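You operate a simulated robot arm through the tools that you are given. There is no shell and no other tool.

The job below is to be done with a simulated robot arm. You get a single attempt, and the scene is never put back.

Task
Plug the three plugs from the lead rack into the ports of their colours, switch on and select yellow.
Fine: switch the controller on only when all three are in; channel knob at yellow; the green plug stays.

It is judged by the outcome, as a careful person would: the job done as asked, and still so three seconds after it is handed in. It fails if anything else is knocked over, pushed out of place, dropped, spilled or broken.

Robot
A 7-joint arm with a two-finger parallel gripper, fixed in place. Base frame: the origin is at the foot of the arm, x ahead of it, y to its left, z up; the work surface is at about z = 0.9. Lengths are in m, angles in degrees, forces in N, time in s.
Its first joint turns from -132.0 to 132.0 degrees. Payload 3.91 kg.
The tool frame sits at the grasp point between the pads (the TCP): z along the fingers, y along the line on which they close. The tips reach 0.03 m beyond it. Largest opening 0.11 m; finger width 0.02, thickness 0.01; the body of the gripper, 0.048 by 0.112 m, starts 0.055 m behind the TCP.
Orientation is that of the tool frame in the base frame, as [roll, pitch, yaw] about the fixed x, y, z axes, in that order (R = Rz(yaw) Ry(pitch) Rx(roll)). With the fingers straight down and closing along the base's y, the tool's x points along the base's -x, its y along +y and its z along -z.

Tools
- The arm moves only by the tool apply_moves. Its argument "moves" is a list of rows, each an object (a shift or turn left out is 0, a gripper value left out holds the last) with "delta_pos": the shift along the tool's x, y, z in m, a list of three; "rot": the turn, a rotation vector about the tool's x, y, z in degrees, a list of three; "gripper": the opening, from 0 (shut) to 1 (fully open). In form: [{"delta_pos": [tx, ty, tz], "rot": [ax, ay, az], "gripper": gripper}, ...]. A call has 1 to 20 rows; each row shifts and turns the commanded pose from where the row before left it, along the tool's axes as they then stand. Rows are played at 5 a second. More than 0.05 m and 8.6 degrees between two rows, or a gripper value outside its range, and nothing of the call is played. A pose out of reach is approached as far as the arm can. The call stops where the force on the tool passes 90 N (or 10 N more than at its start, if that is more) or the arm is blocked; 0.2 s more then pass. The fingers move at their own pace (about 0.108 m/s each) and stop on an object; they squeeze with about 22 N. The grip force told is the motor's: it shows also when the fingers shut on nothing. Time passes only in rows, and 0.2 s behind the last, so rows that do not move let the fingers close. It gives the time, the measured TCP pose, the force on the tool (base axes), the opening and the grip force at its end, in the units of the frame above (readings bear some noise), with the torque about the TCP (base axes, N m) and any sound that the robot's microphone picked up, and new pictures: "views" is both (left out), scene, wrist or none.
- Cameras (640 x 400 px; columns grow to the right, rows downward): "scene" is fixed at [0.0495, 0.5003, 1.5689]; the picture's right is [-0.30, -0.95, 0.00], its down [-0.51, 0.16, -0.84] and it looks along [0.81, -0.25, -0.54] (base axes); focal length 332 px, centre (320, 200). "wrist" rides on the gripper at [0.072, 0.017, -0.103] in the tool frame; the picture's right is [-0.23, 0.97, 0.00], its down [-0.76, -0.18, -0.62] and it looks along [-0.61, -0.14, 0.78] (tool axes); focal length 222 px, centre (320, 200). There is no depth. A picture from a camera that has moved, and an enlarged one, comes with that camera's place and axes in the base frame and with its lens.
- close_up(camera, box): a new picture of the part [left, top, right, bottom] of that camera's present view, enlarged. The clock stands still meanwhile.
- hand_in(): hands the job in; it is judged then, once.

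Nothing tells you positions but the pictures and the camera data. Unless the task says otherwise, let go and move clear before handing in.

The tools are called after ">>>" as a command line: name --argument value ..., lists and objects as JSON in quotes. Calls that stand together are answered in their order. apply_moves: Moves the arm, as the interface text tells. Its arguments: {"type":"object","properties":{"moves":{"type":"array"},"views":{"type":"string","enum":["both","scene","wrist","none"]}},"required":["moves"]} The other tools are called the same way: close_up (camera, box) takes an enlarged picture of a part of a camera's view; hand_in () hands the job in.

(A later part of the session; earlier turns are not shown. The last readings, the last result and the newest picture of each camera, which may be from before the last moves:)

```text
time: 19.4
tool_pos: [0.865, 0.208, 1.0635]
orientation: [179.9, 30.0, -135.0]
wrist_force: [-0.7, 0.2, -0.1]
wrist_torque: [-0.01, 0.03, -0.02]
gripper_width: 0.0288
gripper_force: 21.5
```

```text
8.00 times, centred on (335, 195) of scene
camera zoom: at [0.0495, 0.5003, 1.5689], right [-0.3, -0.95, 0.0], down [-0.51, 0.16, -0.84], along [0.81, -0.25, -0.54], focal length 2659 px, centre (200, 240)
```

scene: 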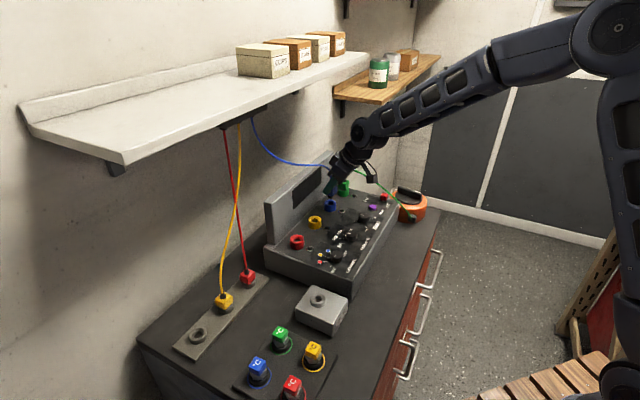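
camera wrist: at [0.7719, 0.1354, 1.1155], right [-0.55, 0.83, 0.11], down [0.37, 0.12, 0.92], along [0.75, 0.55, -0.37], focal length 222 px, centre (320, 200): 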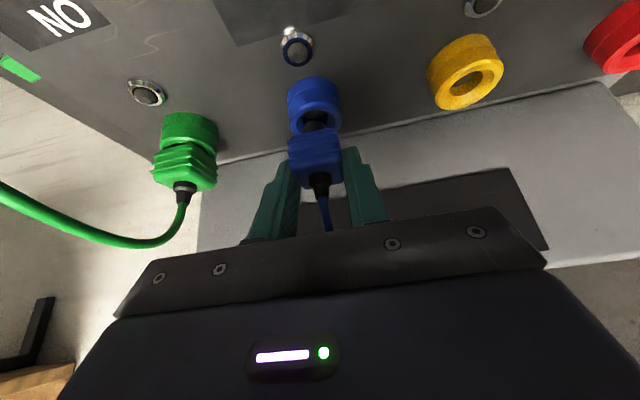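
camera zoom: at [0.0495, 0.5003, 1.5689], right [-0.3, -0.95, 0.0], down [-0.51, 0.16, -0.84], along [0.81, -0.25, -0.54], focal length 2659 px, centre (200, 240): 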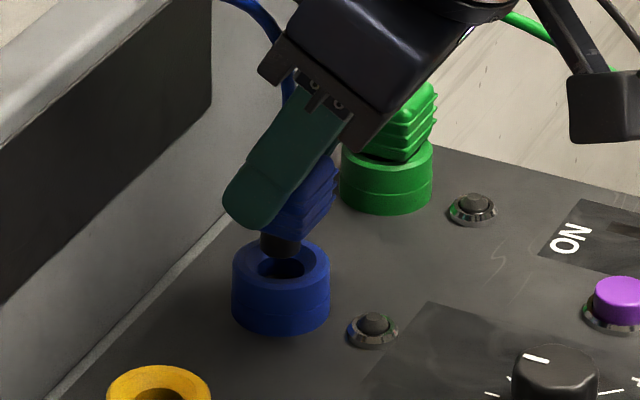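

Both views now show the prong centred over the blue hole. I'll lower in small steps and watch the force.

>>> apply_moves --moves '[{"delta_pos": [0.002, 0, 0.00346]}, {"delta_pos": [0.002, 0, 0.00346]}, {"delta_pos": [0.0015, 0, 0.0026]}, {"delta_pos": [0, 0, 0]}]' --views "none"

>>> close_up --camera "scene" --box '[310, 170, 360, 220]'

>>> close_up --camera "wrist" --box '[240, 40, 400, 150]'

```text
time: 20.4
tool_pos: [0.8664, 0.2061, 1.0507]
orientation: [-180.0, 30.0, -135.0]
wrist_force: [-0.3, 0.2, -0.5]
wrist_torque: [-0.03, -0.05, 0.04]
gripper_width: 0.0287
gripper_force: 22.1
```

```text
8.00 times, centred on (335, 195) of scene
camera zoom: at [0.0495, 0.5003, 1.5689], right [-0.3, -0.95, 0.0], down [-0.51, 0.16, -0.84], along [0.81, -0.25, -0.54], focal length 2659 px, centre (200, 240)
```

zoom: 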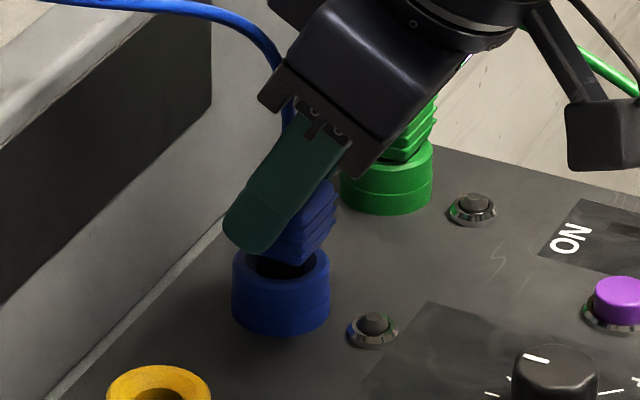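

```text
3.64 times, centred on (320, 95) of wrist
camera zoom: at [0.7735, 0.1377, 1.1046], right [-0.55, 0.83, 0.11], down [0.37, 0.12, 0.92], along [0.75, 0.55, -0.37], focal length 808 px, centre (320, 582)
```

zoom: 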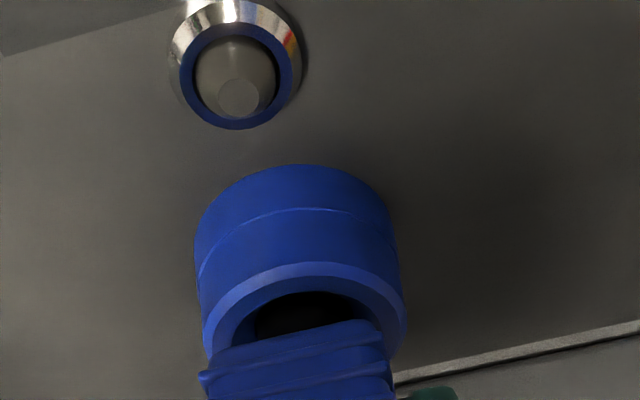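

The prong is inside the ring with no resistance. I'll continue down.

>>> apply_moves --moves '[{"delta_pos": [0.001, 0, 0.00173]}, {"delta_pos": [0.001, 0, 0.00173]}, {"delta_pos": [0.001, 0, 0.00173]}, {"delta_pos": [0, 0, 0]}]' --views "none"

>>> close_up --camera "scene" --box '[310, 170, 360, 220]'

>>> close_up --camera "wrist" --box '[240, 40, 400, 150]'

```text
time: 21.4
tool_pos: [0.8654, 0.2067, 1.0453]
orientation: [180.0, 29.9, -135.0]
wrist_force: [-1.2, -0.9, 2.4]
wrist_torque: [0.03, 0.0, -0.03]
gripper_width: 0.0288
gripper_force: 22.6
```

```text
8.00 times, centred on (335, 195) of scene
camera zoom: at [0.0495, 0.5003, 1.5689], right [-0.3, -0.95, 0.0], down [-0.51, 0.16, -0.84], along [0.81, -0.25, -0.54], focal length 2659 px, centre (200, 240)
```

zoom: 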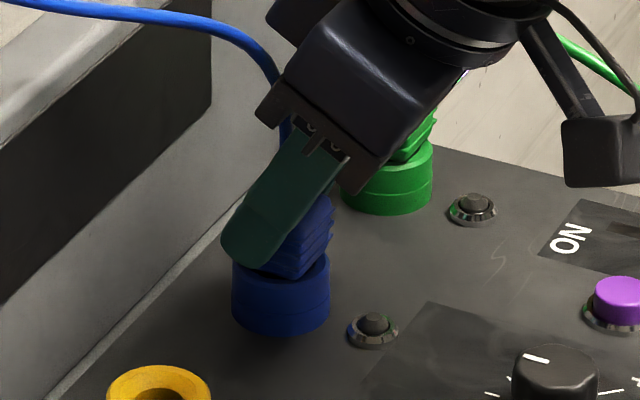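

```text
3.64 times, centred on (320, 95) of wrist
camera zoom: at [0.7733, 0.1386, 1.0984], right [-0.55, 0.83, 0.11], down [0.37, 0.12, 0.92], along [0.75, 0.55, -0.37], focal length 808 px, centre (320, 582)
```

zoom: 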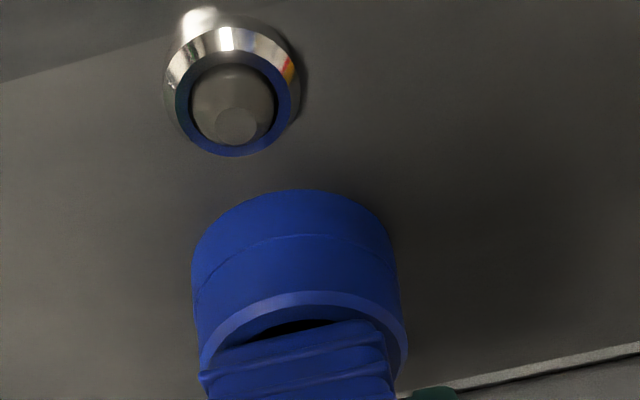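

>>> apply_moves --moves '[{"delta_pos": [0.00075, 0, 0.0013]}, {"delta_pos": [0.00075, 0, 0.0013]}, {"delta_pos": [0, 0, 0]}]' --views "none"

>>> close_up --camera "wrist" --box '[240, 40, 400, 150]'

```text
time: 22.2
tool_pos: [0.8652, 0.2069, 1.0441]
orientation: [-179.9, 30.1, -135.0]
wrist_force: [1.7, 3.4, 22.2]
wrist_torque: [0.3, -0.16, 0.03]
gripper_width: 0.0291
gripper_force: 22.1
```

```text
3.64 times, centred on (320, 95) of wrist
camera zoom: at [0.7732, 0.1385, 1.0965], right [-0.55, 0.83, 0.11], down [0.37, 0.12, 0.92], along [0.75, 0.55, -0.37], focal length 808 px, centre (320, 582)
```

zoom: 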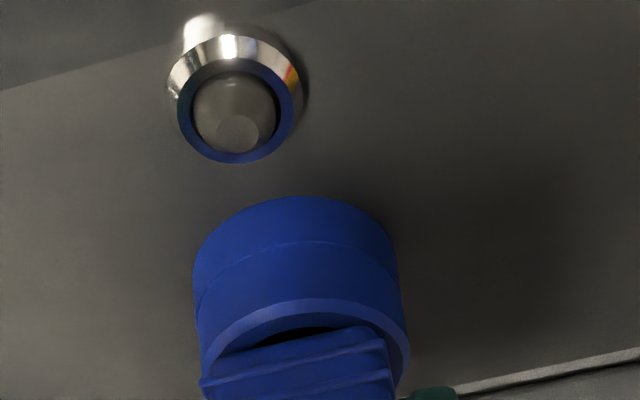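

Upward force has risen to 22 N at the expected seated height (1.044). I'll press slightly more to be sure it's fully home.

>>> apply_moves --moves '[{"delta_pos": [0.00075, 0, 0.0013]}, {"delta_pos": [0.0005, 0, 0.00087]}, {"delta_pos": [0, 0, 0]}]' --views "none"

>>> close_up --camera "wrist" --box '[140, 40, 400, 200]'

>>> close_up --camera "scene" --box '[310, 170, 360, 220]'

```text
time: 23.0
tool_pos: [0.8662, 0.2063, 1.0396]
orientation: [180.0, 29.8, -135.0]
wrist_force: [-0.6, 1.2, 13.9]
wrist_torque: [0.05, -0.07, 0.08]
gripper_width: 0.0295
gripper_force: 22.1
```

```text
2.46 times, centred on (270, 120) of wrist
camera zoom: at [0.7729, 0.1372, 1.0925], right [-0.55, 0.83, 0.11], down [0.37, 0.12, 0.92], along [0.75, 0.55, -0.38], focal length 547 px, centre (443, 397)
```

zoom: 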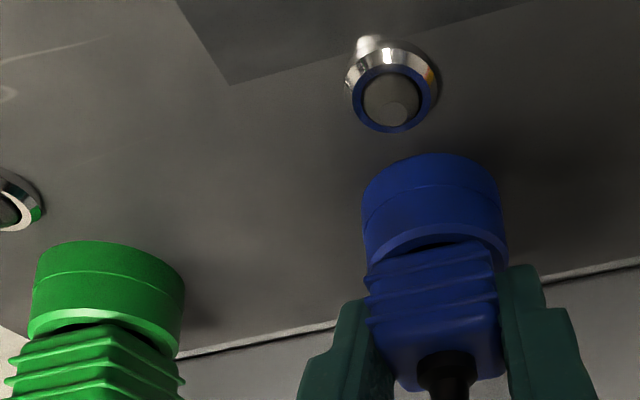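

```text
8.00 times, centred on (335, 195) of scene
camera zoom: at [0.0495, 0.5003, 1.5689], right [-0.3, -0.95, 0.0], down [-0.51, 0.16, -0.84], along [0.81, -0.25, -0.54], focal length 2659 px, centre (200, 240)
```

zoom: 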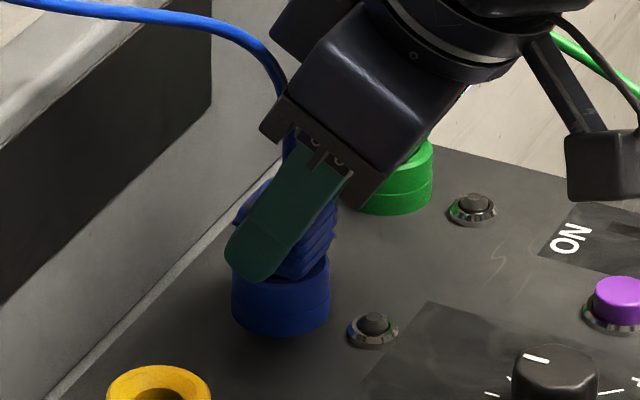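

The fingers slid a few mm down the seated plug at the end, and the height matches the expected seated position. I'll open, back off along the tool axis and inspect.

>>> apply_moves --moves '[{"gripper": 0.5}, {"gripper": 0.5}, {"delta_pos": [0, 0, -0.03]}, {"delta_pos": [0, 0, -0.03]}, {"delta_pos": [0, 0, 0]}]'

>>> close_up --camera "wrist" --box '[140, 20, 400, 200]'

>>> close_up --camera "scene" --box '[310, 160, 380, 220]'

```text
time: 24.2
tool_pos: [0.8448, 0.1857, 1.0917]
orientation: [179.9, 29.9, -135.0]
wrist_force: [0.3, -0.7, -0.3]
wrist_torque: [0.02, -0.02, 0.02]
gripper_width: 0.0552
gripper_force: 0.0
camera wrist: at [0.7515, 0.1168, 1.1447], right [-0.55, 0.83, 0.11], down [0.37, 0.12, 0.92], along [0.75, 0.55, -0.37], focal length 222 px, centre (320, 200)
```

scene: 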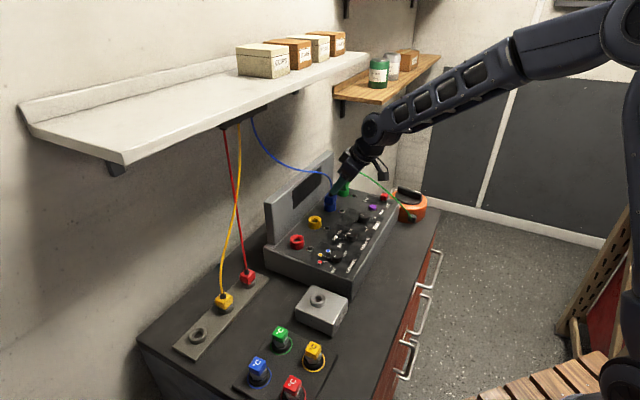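
wrist: 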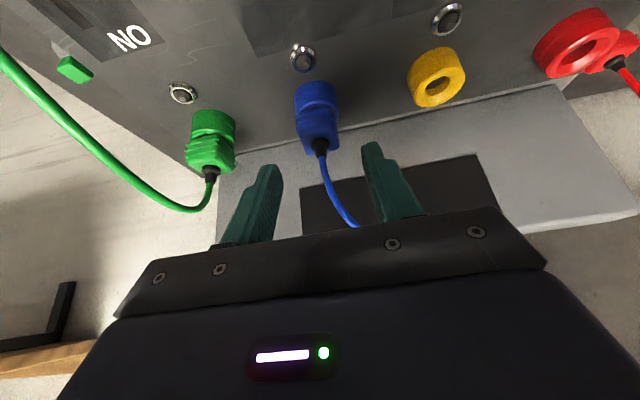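

```text
2.22 times, centred on (270, 110) of wrist
camera zoom: at [0.7515, 0.1168, 1.1447], right [-0.55, 0.83, 0.11], down [0.37, 0.12, 0.92], along [0.75, 0.55, -0.37], focal length 494 px, centre (431, 400)
```

zoom: 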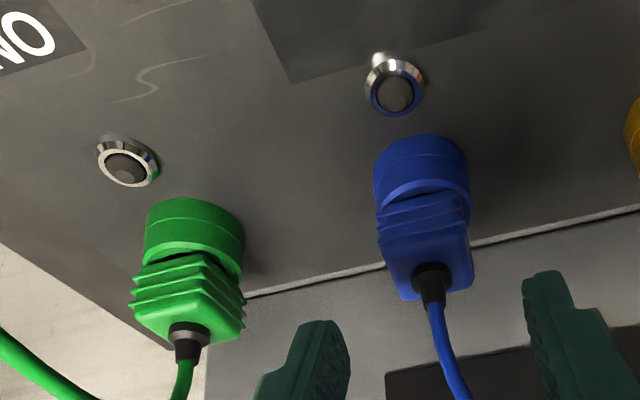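

```text
6.67 times, centred on (345, 190) of scene
camera zoom: at [0.0495, 0.5003, 1.5689], right [-0.3, -0.95, 0.0], down [-0.51, 0.16, -0.84], along [0.81, -0.25, -0.54], focal length 2216 px, centre (153, 267)
```

zoom: 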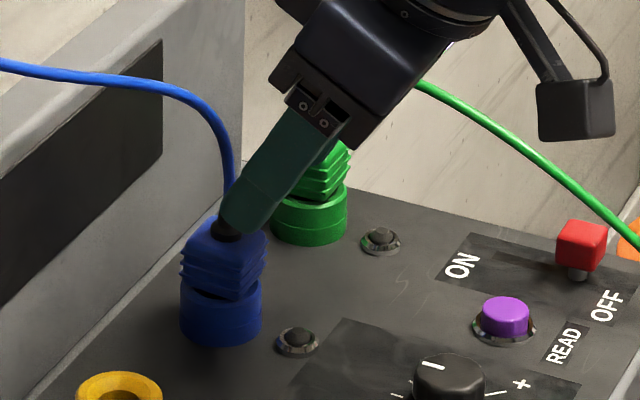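

Blue looks seated like the green one. I'll move back left to the yellow plug, staying in front of the cables, and check blue once the gripper is away.

>>> apply_moves --moves '[{"delta_pos": [0.0242, 0, -0.014]}, {"delta_pos": [0, 0.041, 0]}, {"delta_pos": [0, 0.041, 0]}, {"delta_pos": [0, 0.041, 0]}, {"delta_pos": [0, 0.041, 0]}, {"delta_pos": [0, 0.041, 0]}, {"delta_pos": [0, 0.041, 0]}, {"delta_pos": [0, 0.041, 0]}, {"delta_pos": [0, 0.041, 0]}, {"delta_pos": [0, 0.041, 0]}, {"delta_pos": [0, 0.041, 0]}, {"delta_pos": [-0.0135, 0, 0.0367]}, {"delta_pos": [-0.0135, 0, 0.0367]}, {"delta_pos": [0, 0, 0]}]'

>>> close_up --camera "scene" --box '[310, 160, 380, 220]'

>>> close_up --camera "wrist" --box '[200, 60, 440, 230]'

```text
time: 27.2
tool_pos: [0.579, 0.4978, 1.0409]
orientation: [-180.0, 30.0, -135.0]
wrist_force: [0.2, -0.9, -0.3]
wrist_torque: [-0.01, -0.01, 0.0]
gripper_width: 0.055
gripper_force: 0.0
camera wrist: at [0.486, 0.4286, 1.0941], right [-0.55, 0.83, 0.11], down [0.37, 0.12, 0.92], along [0.75, 0.55, -0.37], focal length 222 px, centre (320, 200)
```

scene: 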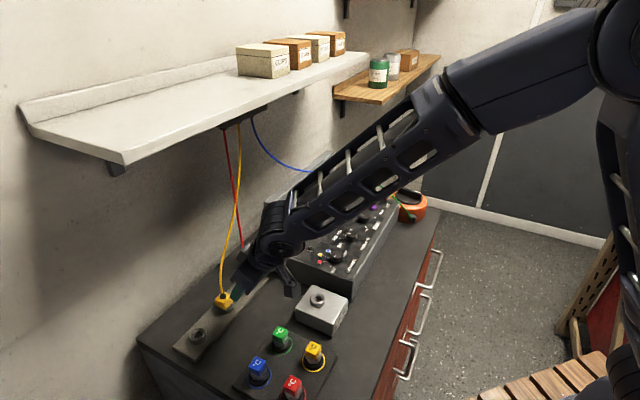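
wrist: 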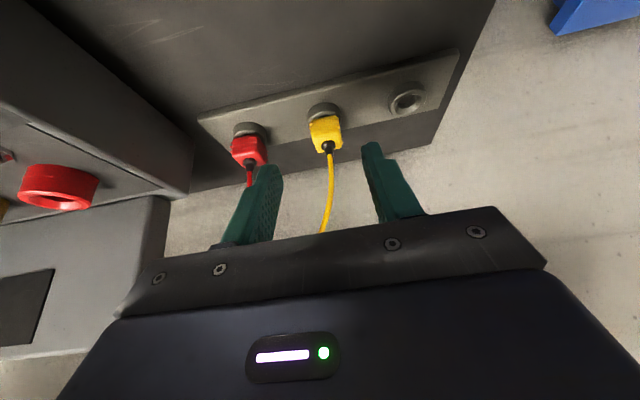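

```text
6.67 times, centred on (345, 190) of scene
camera zoom: at [0.0495, 0.5003, 1.5689], right [-0.3, -0.95, 0.0], down [-0.51, 0.16, -0.84], along [0.81, -0.25, -0.54], focal length 2216 px, centre (153, 267)
```

zoom: 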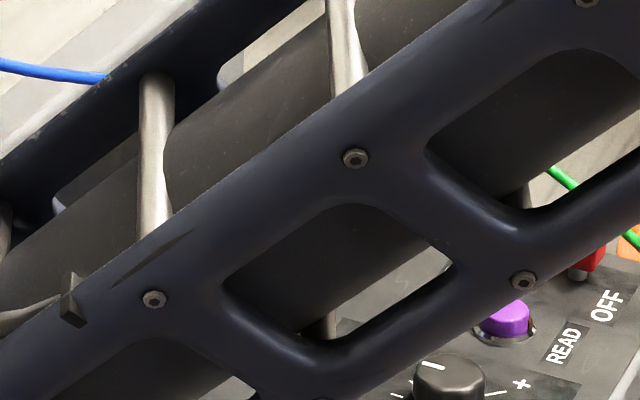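

```text
2.35 times, centred on (320, 145) of wrist
camera zoom: at [0.486, 0.4286, 1.0941], right [-0.55, 0.83, 0.11], down [0.37, 0.12, 0.92], along [0.75, 0.55, -0.37], focal length 523 px, centre (320, 329)
```

zoom: 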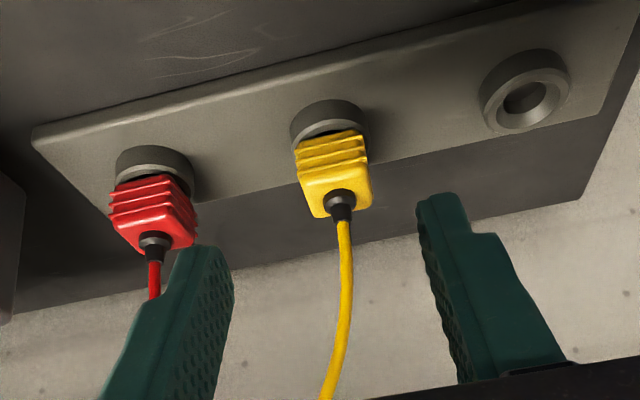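

Yellow is centred at about s-offset 3 mm from my line. I'll move to its pre-grip point.

>>> apply_moves --moves '[{"delta_pos": [-0.0136, 0.0017, 0.0284]}, {"delta_pos": [-0.0136, 0.0017, 0.0284]}, {"delta_pos": [0, 0, 0.02]}, {"delta_pos": [0, 0, 0]}]' --views "none"

>>> close_up --camera "wrist" --box '[200, 60, 440, 230]'

```text
time: 28.2
tool_pos: [0.6205, 0.5441, 0.9873]
orientation: [-179.9, 30.1, -135.0]
wrist_force: [-0.1, -0.1, 0.0]
wrist_torque: [-0.03, -0.01, 0.02]
gripper_width: 0.0551
gripper_force: 0.0
```

```text
2.35 times, centred on (320, 145) of wrist
camera zoom: at [0.5276, 0.4757, 1.0406], right [-0.55, 0.83, 0.11], down [0.37, 0.12, 0.92], along [0.75, 0.55, -0.37], focal length 523 px, centre (320, 329)
```

zoom: 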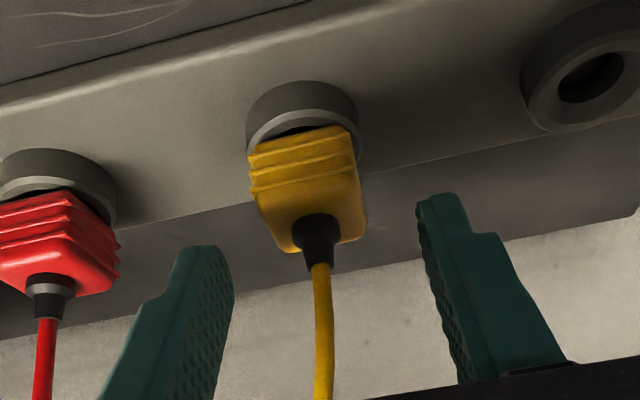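

>>> apply_moves --moves '[{"delta_pos": [0, 0, 0.015]}, {"delta_pos": [0, 0, 0.0144]}, {"delta_pos": [0, 0, 0]}, {"gripper": 0.1}, {"gripper": 0}, {"gripper": 0}, {"gripper": 0}]' --views "none"

>>> close_up --camera "wrist" --box '[200, 60, 440, 230]'

```text
time: 29.8
tool_pos: [0.6302, 0.5534, 0.9638]
orientation: [-180.0, 30.0, -135.0]
wrist_force: [0.3, 0.1, 1.2]
wrist_torque: [0.02, -0.06, -0.02]
gripper_width: 0.0289
gripper_force: 22.0
```

```text
2.35 times, centred on (320, 145) of wrist
camera zoom: at [0.5385, 0.4851, 1.0159], right [-0.55, 0.83, 0.11], down [0.37, 0.12, 0.92], along [0.75, 0.55, -0.37], focal length 523 px, centre (320, 329)
```

zoom: 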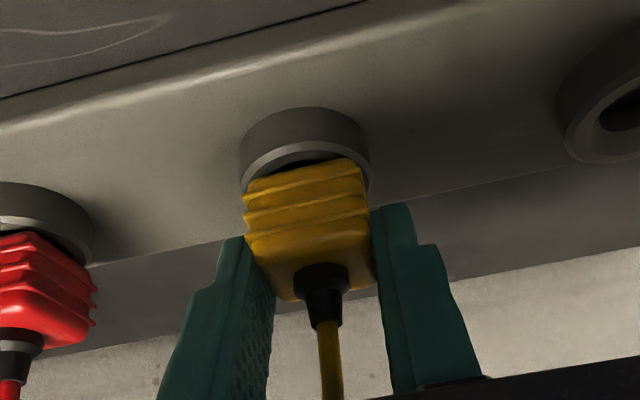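

The yellow grip matches the blue one. I'll pull up, come forward and carry it to above the yellow port.

>>> apply_moves --moves '[{"delta_pos": [-0.0025, 0, -0.00433]}, {"delta_pos": [-0.0025, 0, -0.00433]}, {"delta_pos": [-0.005, 0, -0.00866]}, {"delta_pos": [-0.005, 0, -0.00866]}, {"delta_pos": [-0.012, 0, -0.0208]}, {"delta_pos": [-0.012, 0, -0.0208]}, {"delta_pos": [0.019, 0, -0.0254]}, {"delta_pos": [0.019, 0, -0.0254]}, {"delta_pos": [0.019, 0, -0.0254]}, {"delta_pos": [0.019, 0, -0.0254]}, {"delta_pos": [0, -0.0392, 0]}, {"delta_pos": [0, -0.0392, 0]}, {"delta_pos": [0, -0.0392, 0]}, {"delta_pos": [0, -0.0392, 0]}, {"delta_pos": [0, -0.0392, 0]}, {"delta_pos": [0, -0.0392, 0]}, {"delta_pos": [0, -0.0392, 0]}, {"delta_pos": [0, -0.0392, 0]}, {"delta_pos": [0, 0, 0]}]'

```text
time: 33.8
tool_pos: [0.7699, 0.2494, 1.0917]
orientation: [-180.0, 30.0, -135.0]
wrist_force: [0.0, 0.0, -0.8]
wrist_torque: [-0.01, 0.0, -0.01]
gripper_width: 0.0289
gripper_force: 22.1
camera wrist: at [0.6778, 0.1814, 1.1441], right [-0.55, 0.83, 0.11], down [0.37, 0.12, 0.92], along [0.75, 0.55, -0.37], focal length 222 px, centre (320, 200)
```

scene: 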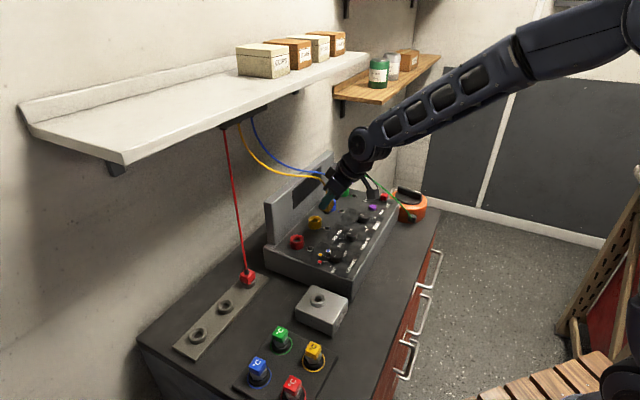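
wrist: 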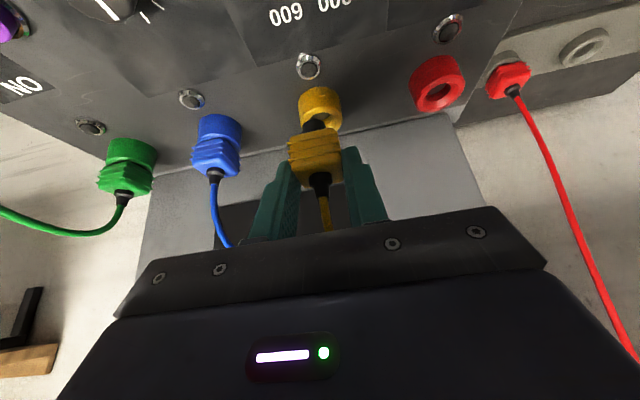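

Blue and green look equally seated from here. I'll move yellow to 3 cm above its port.

>>> apply_moves --moves '[{"delta_pos": [-0.0123, 0, 0.0168]}, {"delta_pos": [-0.0122, 0, 0.0167]}, {"delta_pos": [0, 0, 0]}]' --views "none"

>>> close_up --camera "wrist" --box '[200, 60, 440, 230]'

>>> close_up --camera "scene" --box '[290, 180, 350, 240]'

```text
time: 34.6
tool_pos: [0.7962, 0.277, 1.0761]
orientation: [-180.0, 29.9, -135.0]
wrist_force: [-1.0, 0.1, -0.6]
wrist_torque: [-0.01, 0.04, 0.0]
gripper_width: 0.0289
gripper_force: 22.3
```

```text
2.35 times, centred on (320, 145) of wrist
camera zoom: at [0.7031, 0.2086, 1.1288], right [-0.55, 0.83, 0.11], down [0.37, 0.12, 0.92], along [0.75, 0.55, -0.37], focal length 523 px, centre (320, 329)
```

zoom: 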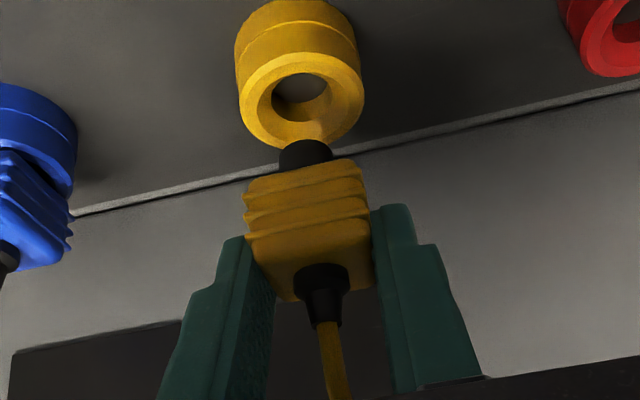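

```text
6.67 times, centred on (320, 210) of scene
camera zoom: at [0.0495, 0.5003, 1.5689], right [-0.3, -0.95, 0.0], down [-0.51, 0.16, -0.84], along [0.81, -0.25, -0.54], focal length 2216 px, centre (320, 133)
```

zoom: 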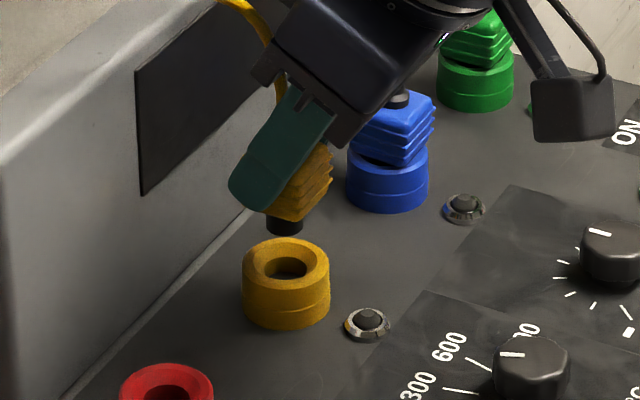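

The view matches the template closely. I'll lower 13 mm and recheck alignment.

>>> apply_moves --moves '[{"delta_pos": [0.0038, 0, 0.0053]}, {"delta_pos": [0.0033, 0, 0.0056]}, {"delta_pos": [0, 0, 0]}]' --views "none"

>>> close_up --camera "wrist" --box '[240, 40, 400, 150]'

>>> close_up --camera "scene" --box '[290, 190, 340, 240]'

```text
time: 35.4
tool_pos: [0.7949, 0.2768, 1.0606]
orientation: [179.9, 30.0, -135.0]
wrist_force: [0.2, 0.0, -0.1]
wrist_torque: [0.01, 0.02, -0.01]
gripper_width: 0.0288
gripper_force: 22.1
```

```text
3.64 times, centred on (320, 95) of wrist
camera zoom: at [0.7025, 0.2085, 1.1147], right [-0.55, 0.83, 0.11], down [0.37, 0.12, 0.92], along [0.75, 0.55, -0.37], focal length 808 px, centre (320, 582)
```

zoom: 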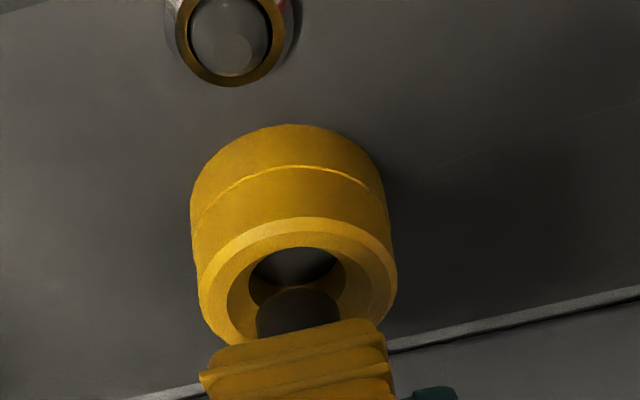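

```text
8.00 times, centred on (315, 215) of scene
camera zoom: at [0.0495, 0.5003, 1.5689], right [-0.3, -0.95, 0.0], down [-0.51, 0.16, -0.84], along [0.81, -0.25, -0.54], focal length 2659 px, centre (360, 80)
```

zoom: 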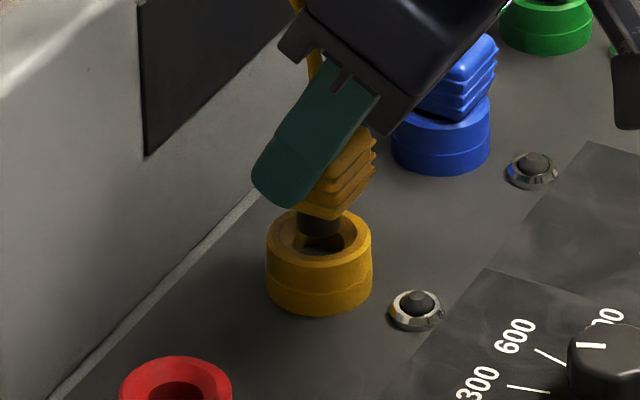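

Yellow is well centred. I'll lower it in.

>>> apply_moves --moves '[{"delta_pos": [0.002, 0.0004, 0.00346]}, {"delta_pos": [0.002, 0, 0.00346]}, {"delta_pos": [0.0015, 0, 0.0026]}, {"delta_pos": [0.001, 0, 0.00173]}, {"delta_pos": [0, 0, 0]}]' --views "none"

>>> close_up --camera "wrist" --box '[240, 40, 400, 150]'

```text
time: 36.6
tool_pos: [0.7936, 0.2775, 1.0491]
orientation: [180.0, 30.0, -135.1]
wrist_force: [-0.4, -0.5, -0.4]
wrist_torque: [-0.01, 0.0, 0.02]
gripper_width: 0.0288
gripper_force: 21.9
```

```text
3.64 times, centred on (320, 95) of wrist
camera zoom: at [0.7022, 0.2084, 1.1024], right [-0.55, 0.83, 0.11], down [0.37, 0.12, 0.92], along [0.75, 0.55, -0.37], focal length 808 px, centre (320, 582)
```

zoom: 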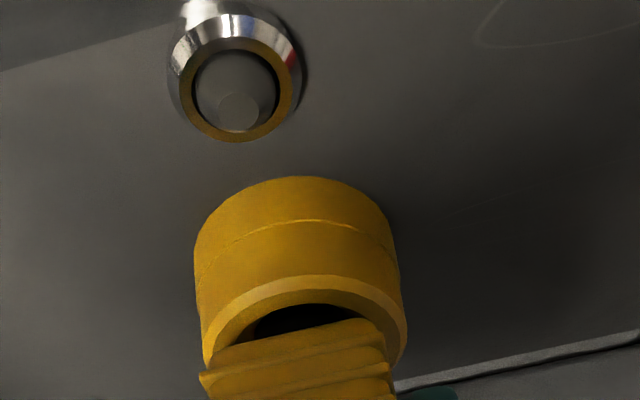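

>>> apply_moves --moves '[{"delta_pos": [0.001, 0, 0.00173]}, {"delta_pos": [0.00075, 0, 0.0013]}, {"delta_pos": [0.0005, 0, 0.00087]}, {"delta_pos": [0, 0, 0]}]' --views "none"

>>> close_up --camera "wrist" --box '[140, 40, 400, 200]'

```text
time: 37.6
tool_pos: [0.794, 0.2771, 1.0473]
orientation: [-179.9, 30.2, -135.0]
wrist_force: [-1.3, -0.5, 17.6]
wrist_torque: [0.12, 0.04, 0.0]
gripper_width: 0.029
gripper_force: 22.0
```

```text
2.46 times, centred on (270, 120) of wrist
camera zoom: at [0.702, 0.2082, 1.0988], right [-0.55, 0.83, 0.11], down [0.37, 0.12, 0.92], along [0.75, 0.55, -0.37], focal length 547 px, centre (443, 397)
```

zoom: 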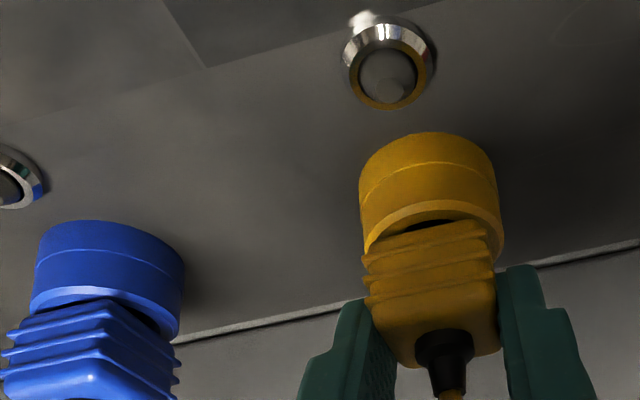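

Resistance appears at the expected seat height. I'll press a little more, as with blue.

>>> apply_moves --moves '[{"delta_pos": [0.0005, 0, 0.00087]}, {"delta_pos": [0.0005, 0, 0.00087]}, {"delta_pos": [0, 0, 0]}]' --views "none"

>>> close_up --camera "wrist" --box '[140, 40, 400, 200]'

```text
time: 38.4
tool_pos: [0.7942, 0.2759, 1.0417]
orientation: [179.9, 30.0, -134.9]
wrist_force: [1.3, 0.1, 15.9]
wrist_torque: [0.14, -0.15, 0.05]
gripper_width: 0.0298
gripper_force: 22.4
```

```text
2.46 times, centred on (270, 120) of wrist
camera zoom: at [0.702, 0.2082, 1.094], right [-0.55, 0.83, 0.11], down [0.37, 0.12, 0.92], along [0.75, 0.55, -0.38], focal length 547 px, centre (443, 397)
```

zoom: 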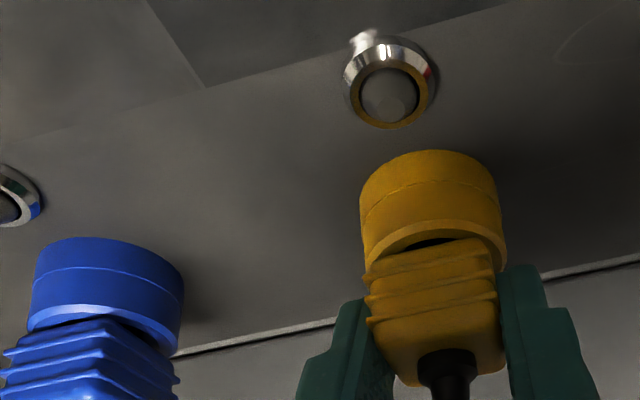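

>>> apply_moves --moves '[{"gripper": 0.5}, {"gripper": 0.5}, {"delta_pos": [0, 0, -0.03]}, {"delta_pos": [0, 0, -0.03]}, {"delta_pos": [0, 0, 0]}]'

>>> close_up --camera "wrist" --box '[60, 40, 400, 200]'

>>> close_up --camera "scene" --box '[290, 160, 370, 240]'

```text
time: 39.6
tool_pos: [0.7724, 0.2546, 1.0936]
orientation: [179.9, 29.9, -135.0]
wrist_force: [0.3, -0.9, 0.3]
wrist_torque: [-0.02, -0.01, -0.01]
gripper_width: 0.0553
gripper_force: 0.1
camera wrist: at [0.6807, 0.1862, 1.147], right [-0.55, 0.83, 0.11], down [0.37, 0.12, 0.92], along [0.75, 0.55, -0.37], focal length 222 px, centre (320, 200)
```

scene: 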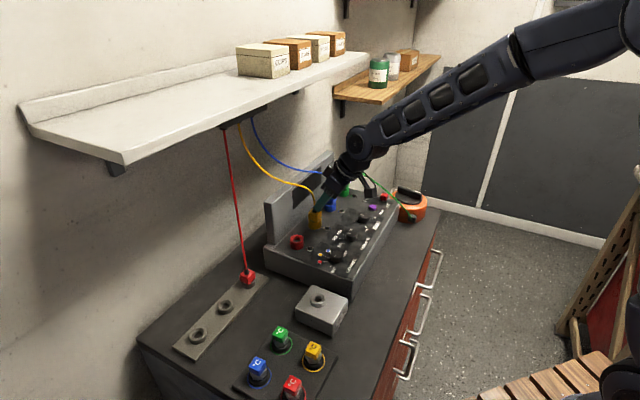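
wrist: 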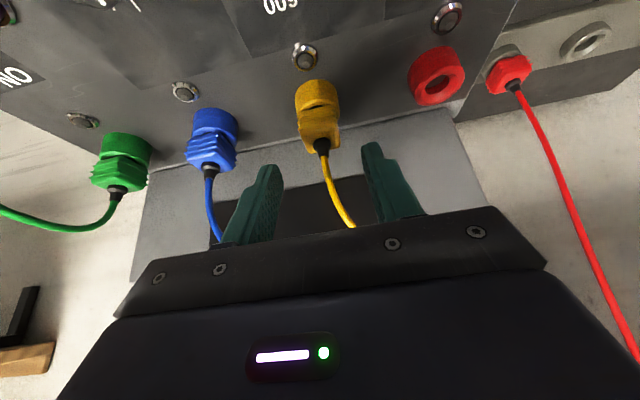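

```text
1.88 times, centred on (230, 120) of wrist
camera zoom: at [0.6807, 0.1862, 1.147], right [-0.55, 0.83, 0.11], down [0.37, 0.12, 0.92], along [0.75, 0.55, -0.37], focal length 418 px, centre (489, 351)
```

zoom: 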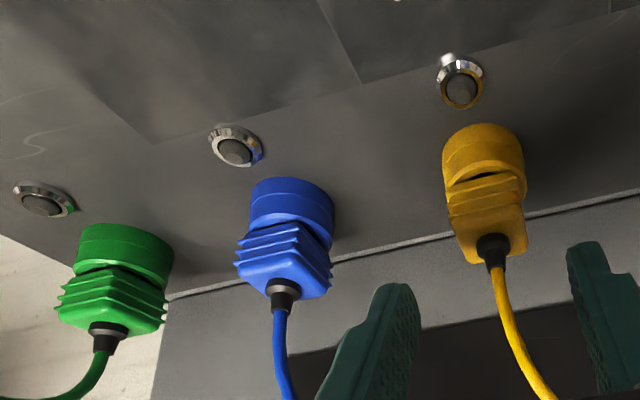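

```text
5.00 times, centred on (330, 200) of scene
camera zoom: at [0.0495, 0.5003, 1.5689], right [-0.3, -0.95, 0.0], down [-0.51, 0.16, -0.84], along [0.81, -0.25, -0.54], focal length 1662 px, centre (270, 200)
```

zoom: 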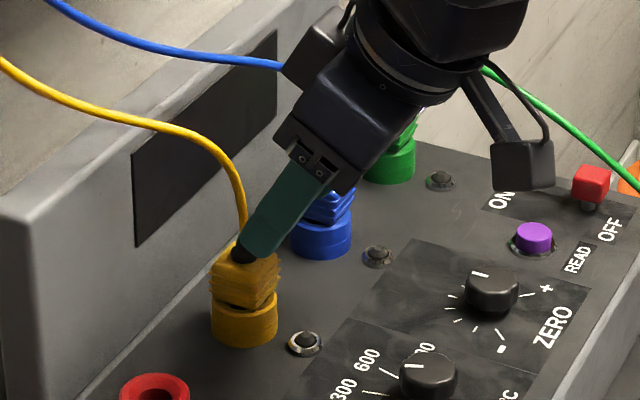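

All look alike from here. I'll move over to the red plug and check the seating of blue and yellow on the way.

>>> apply_moves --moves '[{"delta_pos": [0.0242, 0, -0.014]}, {"delta_pos": [0, 0.037, 0]}, {"delta_pos": [0, 0.037, 0]}, {"delta_pos": [0, 0.037, 0]}, {"delta_pos": [0, 0.037, 0]}, {"delta_pos": [0, 0.037, 0]}, {"delta_pos": [0, 0.037, 0]}, {"delta_pos": [-0.0135, 0, 0.0367]}, {"delta_pos": [-0.0135, 0, 0.0367]}, {"delta_pos": [0, 0, 0]}]'

>>> close_up --camera "wrist" --box '[200, 60, 440, 230]'

>>> close_up --camera "scene" --box '[290, 160, 370, 240]'

```text
time: 41.8
tool_pos: [0.6388, 0.4353, 1.0423]
orientation: [179.9, 29.9, -135.0]
wrist_force: [-0.1, -0.1, 1.6]
wrist_torque: [0.01, -0.02, -0.01]
gripper_width: 0.055
gripper_force: 0.1
camera wrist: at [0.5461, 0.3664, 1.0952], right [-0.55, 0.83, 0.11], down [0.37, 0.12, 0.92], along [0.75, 0.55, -0.37], focal length 222 px, centre (320, 200)
```

scene: 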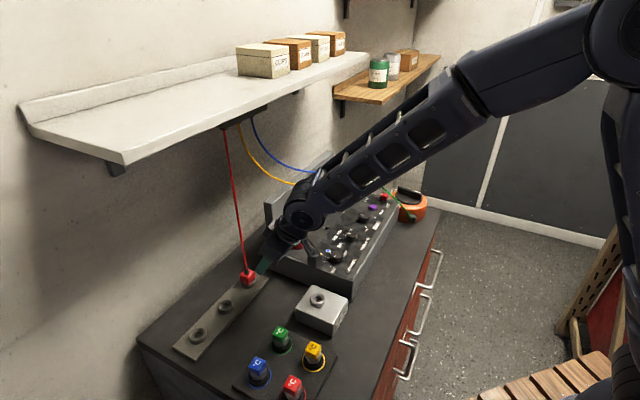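
wrist: 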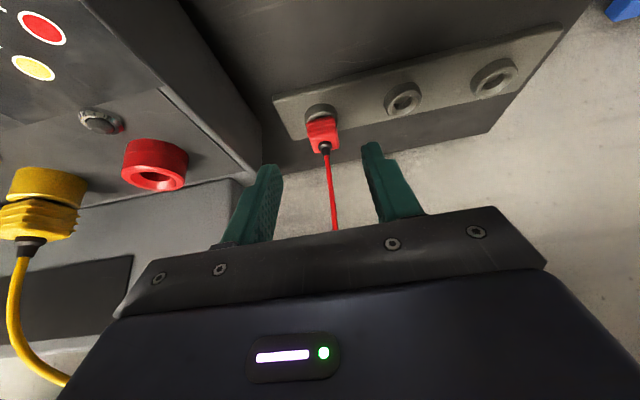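

```text
2.35 times, centred on (320, 145) of wrist
camera zoom: at [0.5461, 0.3664, 1.0952], right [-0.55, 0.83, 0.11], down [0.37, 0.12, 0.92], along [0.75, 0.55, -0.37], focal length 523 px, centre (320, 329)
```

zoom: 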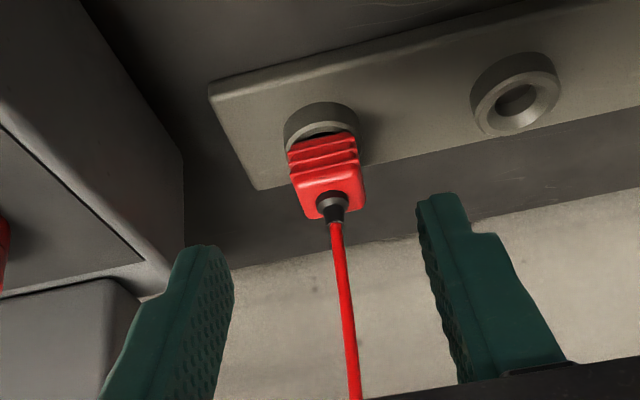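

```text
5.00 times, centred on (330, 200) of scene
camera zoom: at [0.0495, 0.5003, 1.5689], right [-0.3, -0.95, 0.0], down [-0.51, 0.16, -0.84], along [0.81, -0.25, -0.54], focal length 1662 px, centre (270, 200)
```

zoom: 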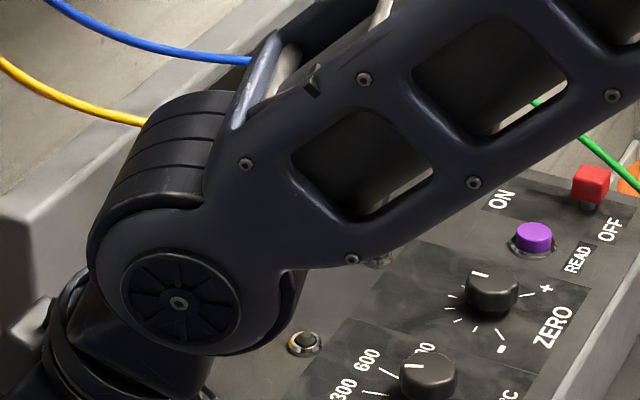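

Red's top is at n≈0.844, s≈0.145, so I'm already in line. I'll go to 3 cm short of the grip point and check.

>>> apply_moves --moves '[{"delta_pos": [-0.0143, 0, 0.039]}, {"delta_pos": [-0.0143, 0, 0.039]}, {"delta_pos": [0, 0, 0]}]' --views "none"

>>> close_up --camera "wrist" --box '[200, 60, 440, 230]'

```text
time: 42.6
tool_pos: [0.6855, 0.4815, 0.9926]
orientation: [179.9, 30.0, -135.0]
wrist_force: [0.0, 0.0, 0.0]
wrist_torque: [0.0, -0.01, 0.01]
gripper_width: 0.0551
gripper_force: 0.1
```

```text
2.35 times, centred on (320, 145) of wrist
camera zoom: at [0.5923, 0.4121, 1.0444], right [-0.55, 0.83, 0.11], down [0.37, 0.12, 0.92], along [0.75, 0.55, -0.37], focal length 523 px, centre (320, 329)
```

zoom: 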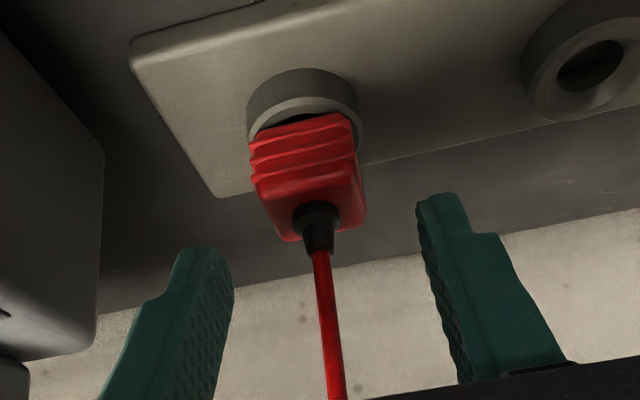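

>>> apply_moves --moves '[{"delta_pos": [0.0017, 0.0005, 0.0161]}, {"delta_pos": [0.0017, 0, 0.0161]}, {"delta_pos": [0, 0, 0]}, {"gripper": 0.1}, {"gripper": 0}, {"gripper": 0}, {"gripper": 0}]' --views "none"

>>> close_up --camera "wrist" --box '[200, 60, 440, 230]'

```text
time: 44.2
tool_pos: [0.6947, 0.4898, 0.9608]
orientation: [180.0, 30.1, -135.0]
wrist_force: [0.4, -0.5, -0.3]
wrist_torque: [0.01, 0.01, 0.01]
gripper_width: 0.0291
gripper_force: 21.8
```

```text
2.35 times, centred on (320, 145) of wrist
camera zoom: at [0.6021, 0.4211, 1.0136], right [-0.55, 0.83, 0.11], down [0.37, 0.12, 0.92], along [0.75, 0.55, -0.37], focal length 523 px, centre (320, 329)
```

zoom: 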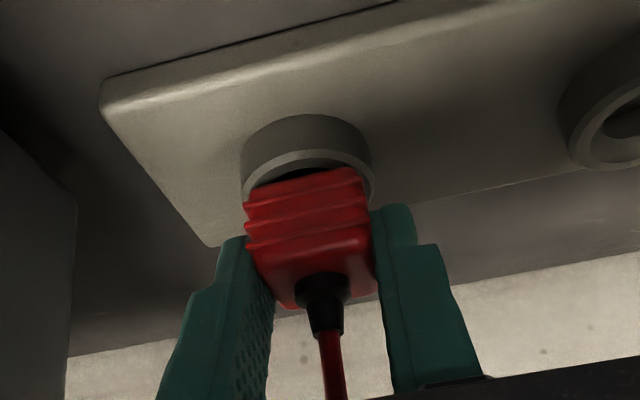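

Red is gripped. I'll lift, come forward, carry it to the red port and stop about 3 cm above it.

>>> apply_moves --moves '[{"delta_pos": [-0.0025, 0, -0.00433]}, {"delta_pos": [-0.0025, 0, -0.00433]}, {"delta_pos": [-0.005, 0, -0.00866]}, {"delta_pos": [-0.005, 0, -0.00866]}, {"delta_pos": [-0.012, 0, -0.0208]}, {"delta_pos": [-0.012, 0, -0.0208]}, {"delta_pos": [0.019, 0, -0.0254]}, {"delta_pos": [0.019, 0, -0.0254]}, {"delta_pos": [0.019, 0, -0.0254]}, {"delta_pos": [0.019, 0, -0.0254]}, {"delta_pos": [0, -0.0403, 0]}, {"delta_pos": [0, -0.0403, 0]}, {"delta_pos": [0, -0.0403, 0]}, {"delta_pos": [-0.0124, 0, 0.0156]}, {"delta_pos": [-0.0124, 0, 0.0155]}, {"delta_pos": [0, 0, 0]}]'

>>> close_up --camera "wrist" --box '[200, 60, 440, 230]'

>>> close_up --camera "scene" --box '[270, 190, 330, 250]'

```text
time: 47.6
tool_pos: [0.7212, 0.3499, 1.077]
orientation: [180.0, 30.0, -135.0]
wrist_force: [0.2, 0.0, 0.5]
wrist_torque: [-0.01, -0.02, 0.0]
gripper_width: 0.0291
gripper_force: 22.0
camera wrist: at [0.6285, 0.2809, 1.1293], right [-0.55, 0.83, 0.11], down [0.37, 0.12, 0.92], along [0.75, 0.55, -0.37], focal length 222 px, centre (320, 200)
```

scene: 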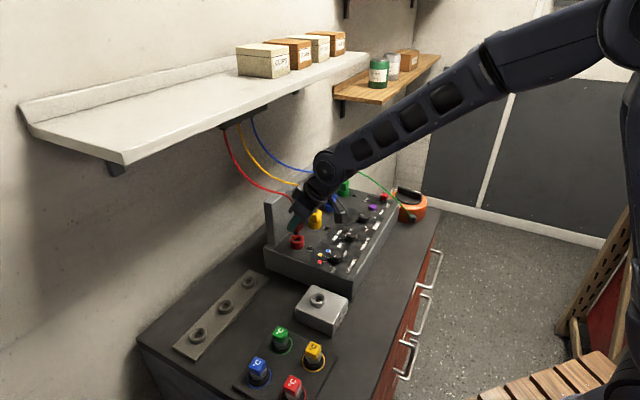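
wrist: 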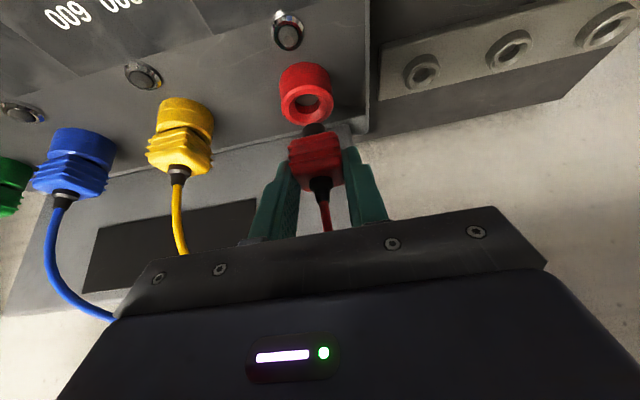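

```text
2.35 times, centred on (320, 145) of wrist
camera zoom: at [0.6285, 0.2809, 1.1293], right [-0.55, 0.83, 0.11], down [0.37, 0.12, 0.92], along [0.75, 0.55, -0.37], focal length 523 px, centre (320, 329)
```

zoom: 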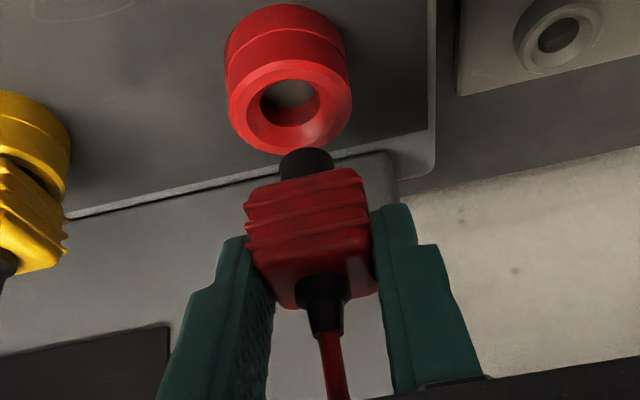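

```text
6.67 times, centred on (300, 220) of scene
camera zoom: at [0.0495, 0.5003, 1.5689], right [-0.3, -0.95, 0.0], down [-0.51, 0.16, -0.84], along [0.81, -0.25, -0.54], focal length 2216 px, centre (453, 67)
```

zoom: 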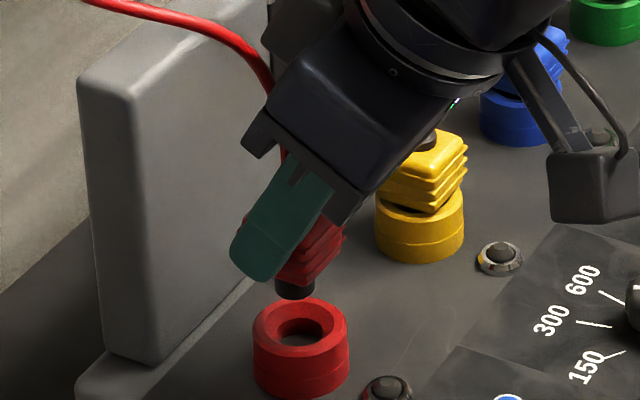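

The plug needs about 3 mm to the right. I'll shift and lower 16 mm, then check.

>>> apply_moves --moves '[{"delta_pos": [0, -0.0033, 0]}, {"delta_pos": [0.004, 0, 0.0069]}, {"delta_pos": [0.004, 0, 0.0069]}, {"delta_pos": [0, 0, 0]}]' --views "none"

>>> close_up --camera "wrist" --box '[240, 40, 400, 150]'

>>> close_up --camera "scene" --box '[270, 210, 320, 260]'

```text
time: 48.6
tool_pos: [0.7247, 0.3474, 1.059]
orientation: [180.0, 30.0, -135.0]
wrist_force: [0.3, 0.7, -0.6]
wrist_torque: [0.01, 0.01, -0.04]
gripper_width: 0.0289
gripper_force: 22.3
```

```text
3.64 times, centred on (320, 95) of wrist
camera zoom: at [0.6321, 0.2788, 1.1125], right [-0.55, 0.83, 0.11], down [0.37, 0.12, 0.92], along [0.75, 0.55, -0.37], focal length 808 px, centre (320, 582)
```

zoom: 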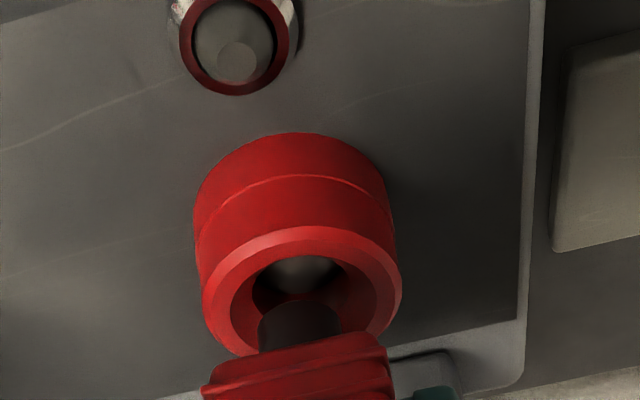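

```text
8.00 times, centred on (295, 235) of scene
camera zoom: at [0.0495, 0.5003, 1.5689], right [-0.3, -0.95, 0.0], down [-0.51, 0.16, -0.84], along [0.81, -0.25, -0.54], focal length 2659 px, centre (520, -80)
```

zoom: 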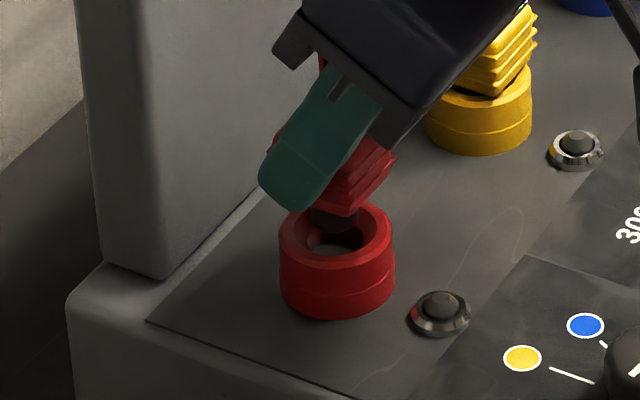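

Slightly over; 1 mm back, then lower it in.

>>> apply_moves --moves '[{"delta_pos": [0.0003, 0.001, 0]}, {"delta_pos": [0.002, 0, 0.00346]}, {"delta_pos": [0.002, 0, 0.00346]}, {"delta_pos": [0.001, 0, 0.00173]}, {"delta_pos": [0, 0, 0]}]' --views "none"

>>> close_up --camera "wrist" --box '[240, 40, 400, 150]'

```text
time: 49.8
tool_pos: [0.7227, 0.347, 1.0486]
orientation: [-180.0, 29.9, -135.0]
wrist_force: [0.9, -0.8, 0.0]
wrist_torque: [0.02, 0.03, -0.01]
gripper_width: 0.0293
gripper_force: 22.6
```

```text
3.64 times, centred on (320, 95) of wrist
camera zoom: at [0.6307, 0.2787, 1.1019], right [-0.55, 0.83, 0.11], down [0.37, 0.12, 0.92], along [0.75, 0.55, -0.37], focal length 808 px, centre (320, 582)
```

zoom: 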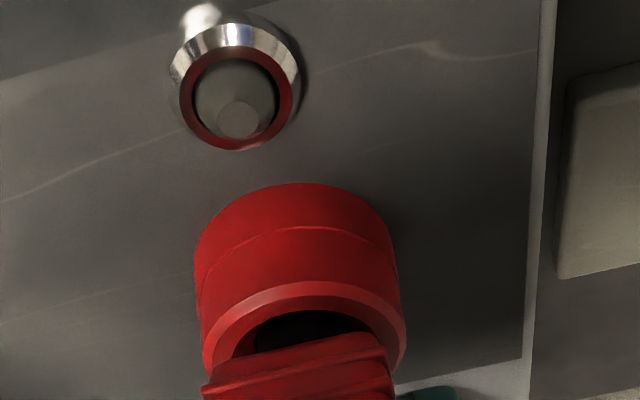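

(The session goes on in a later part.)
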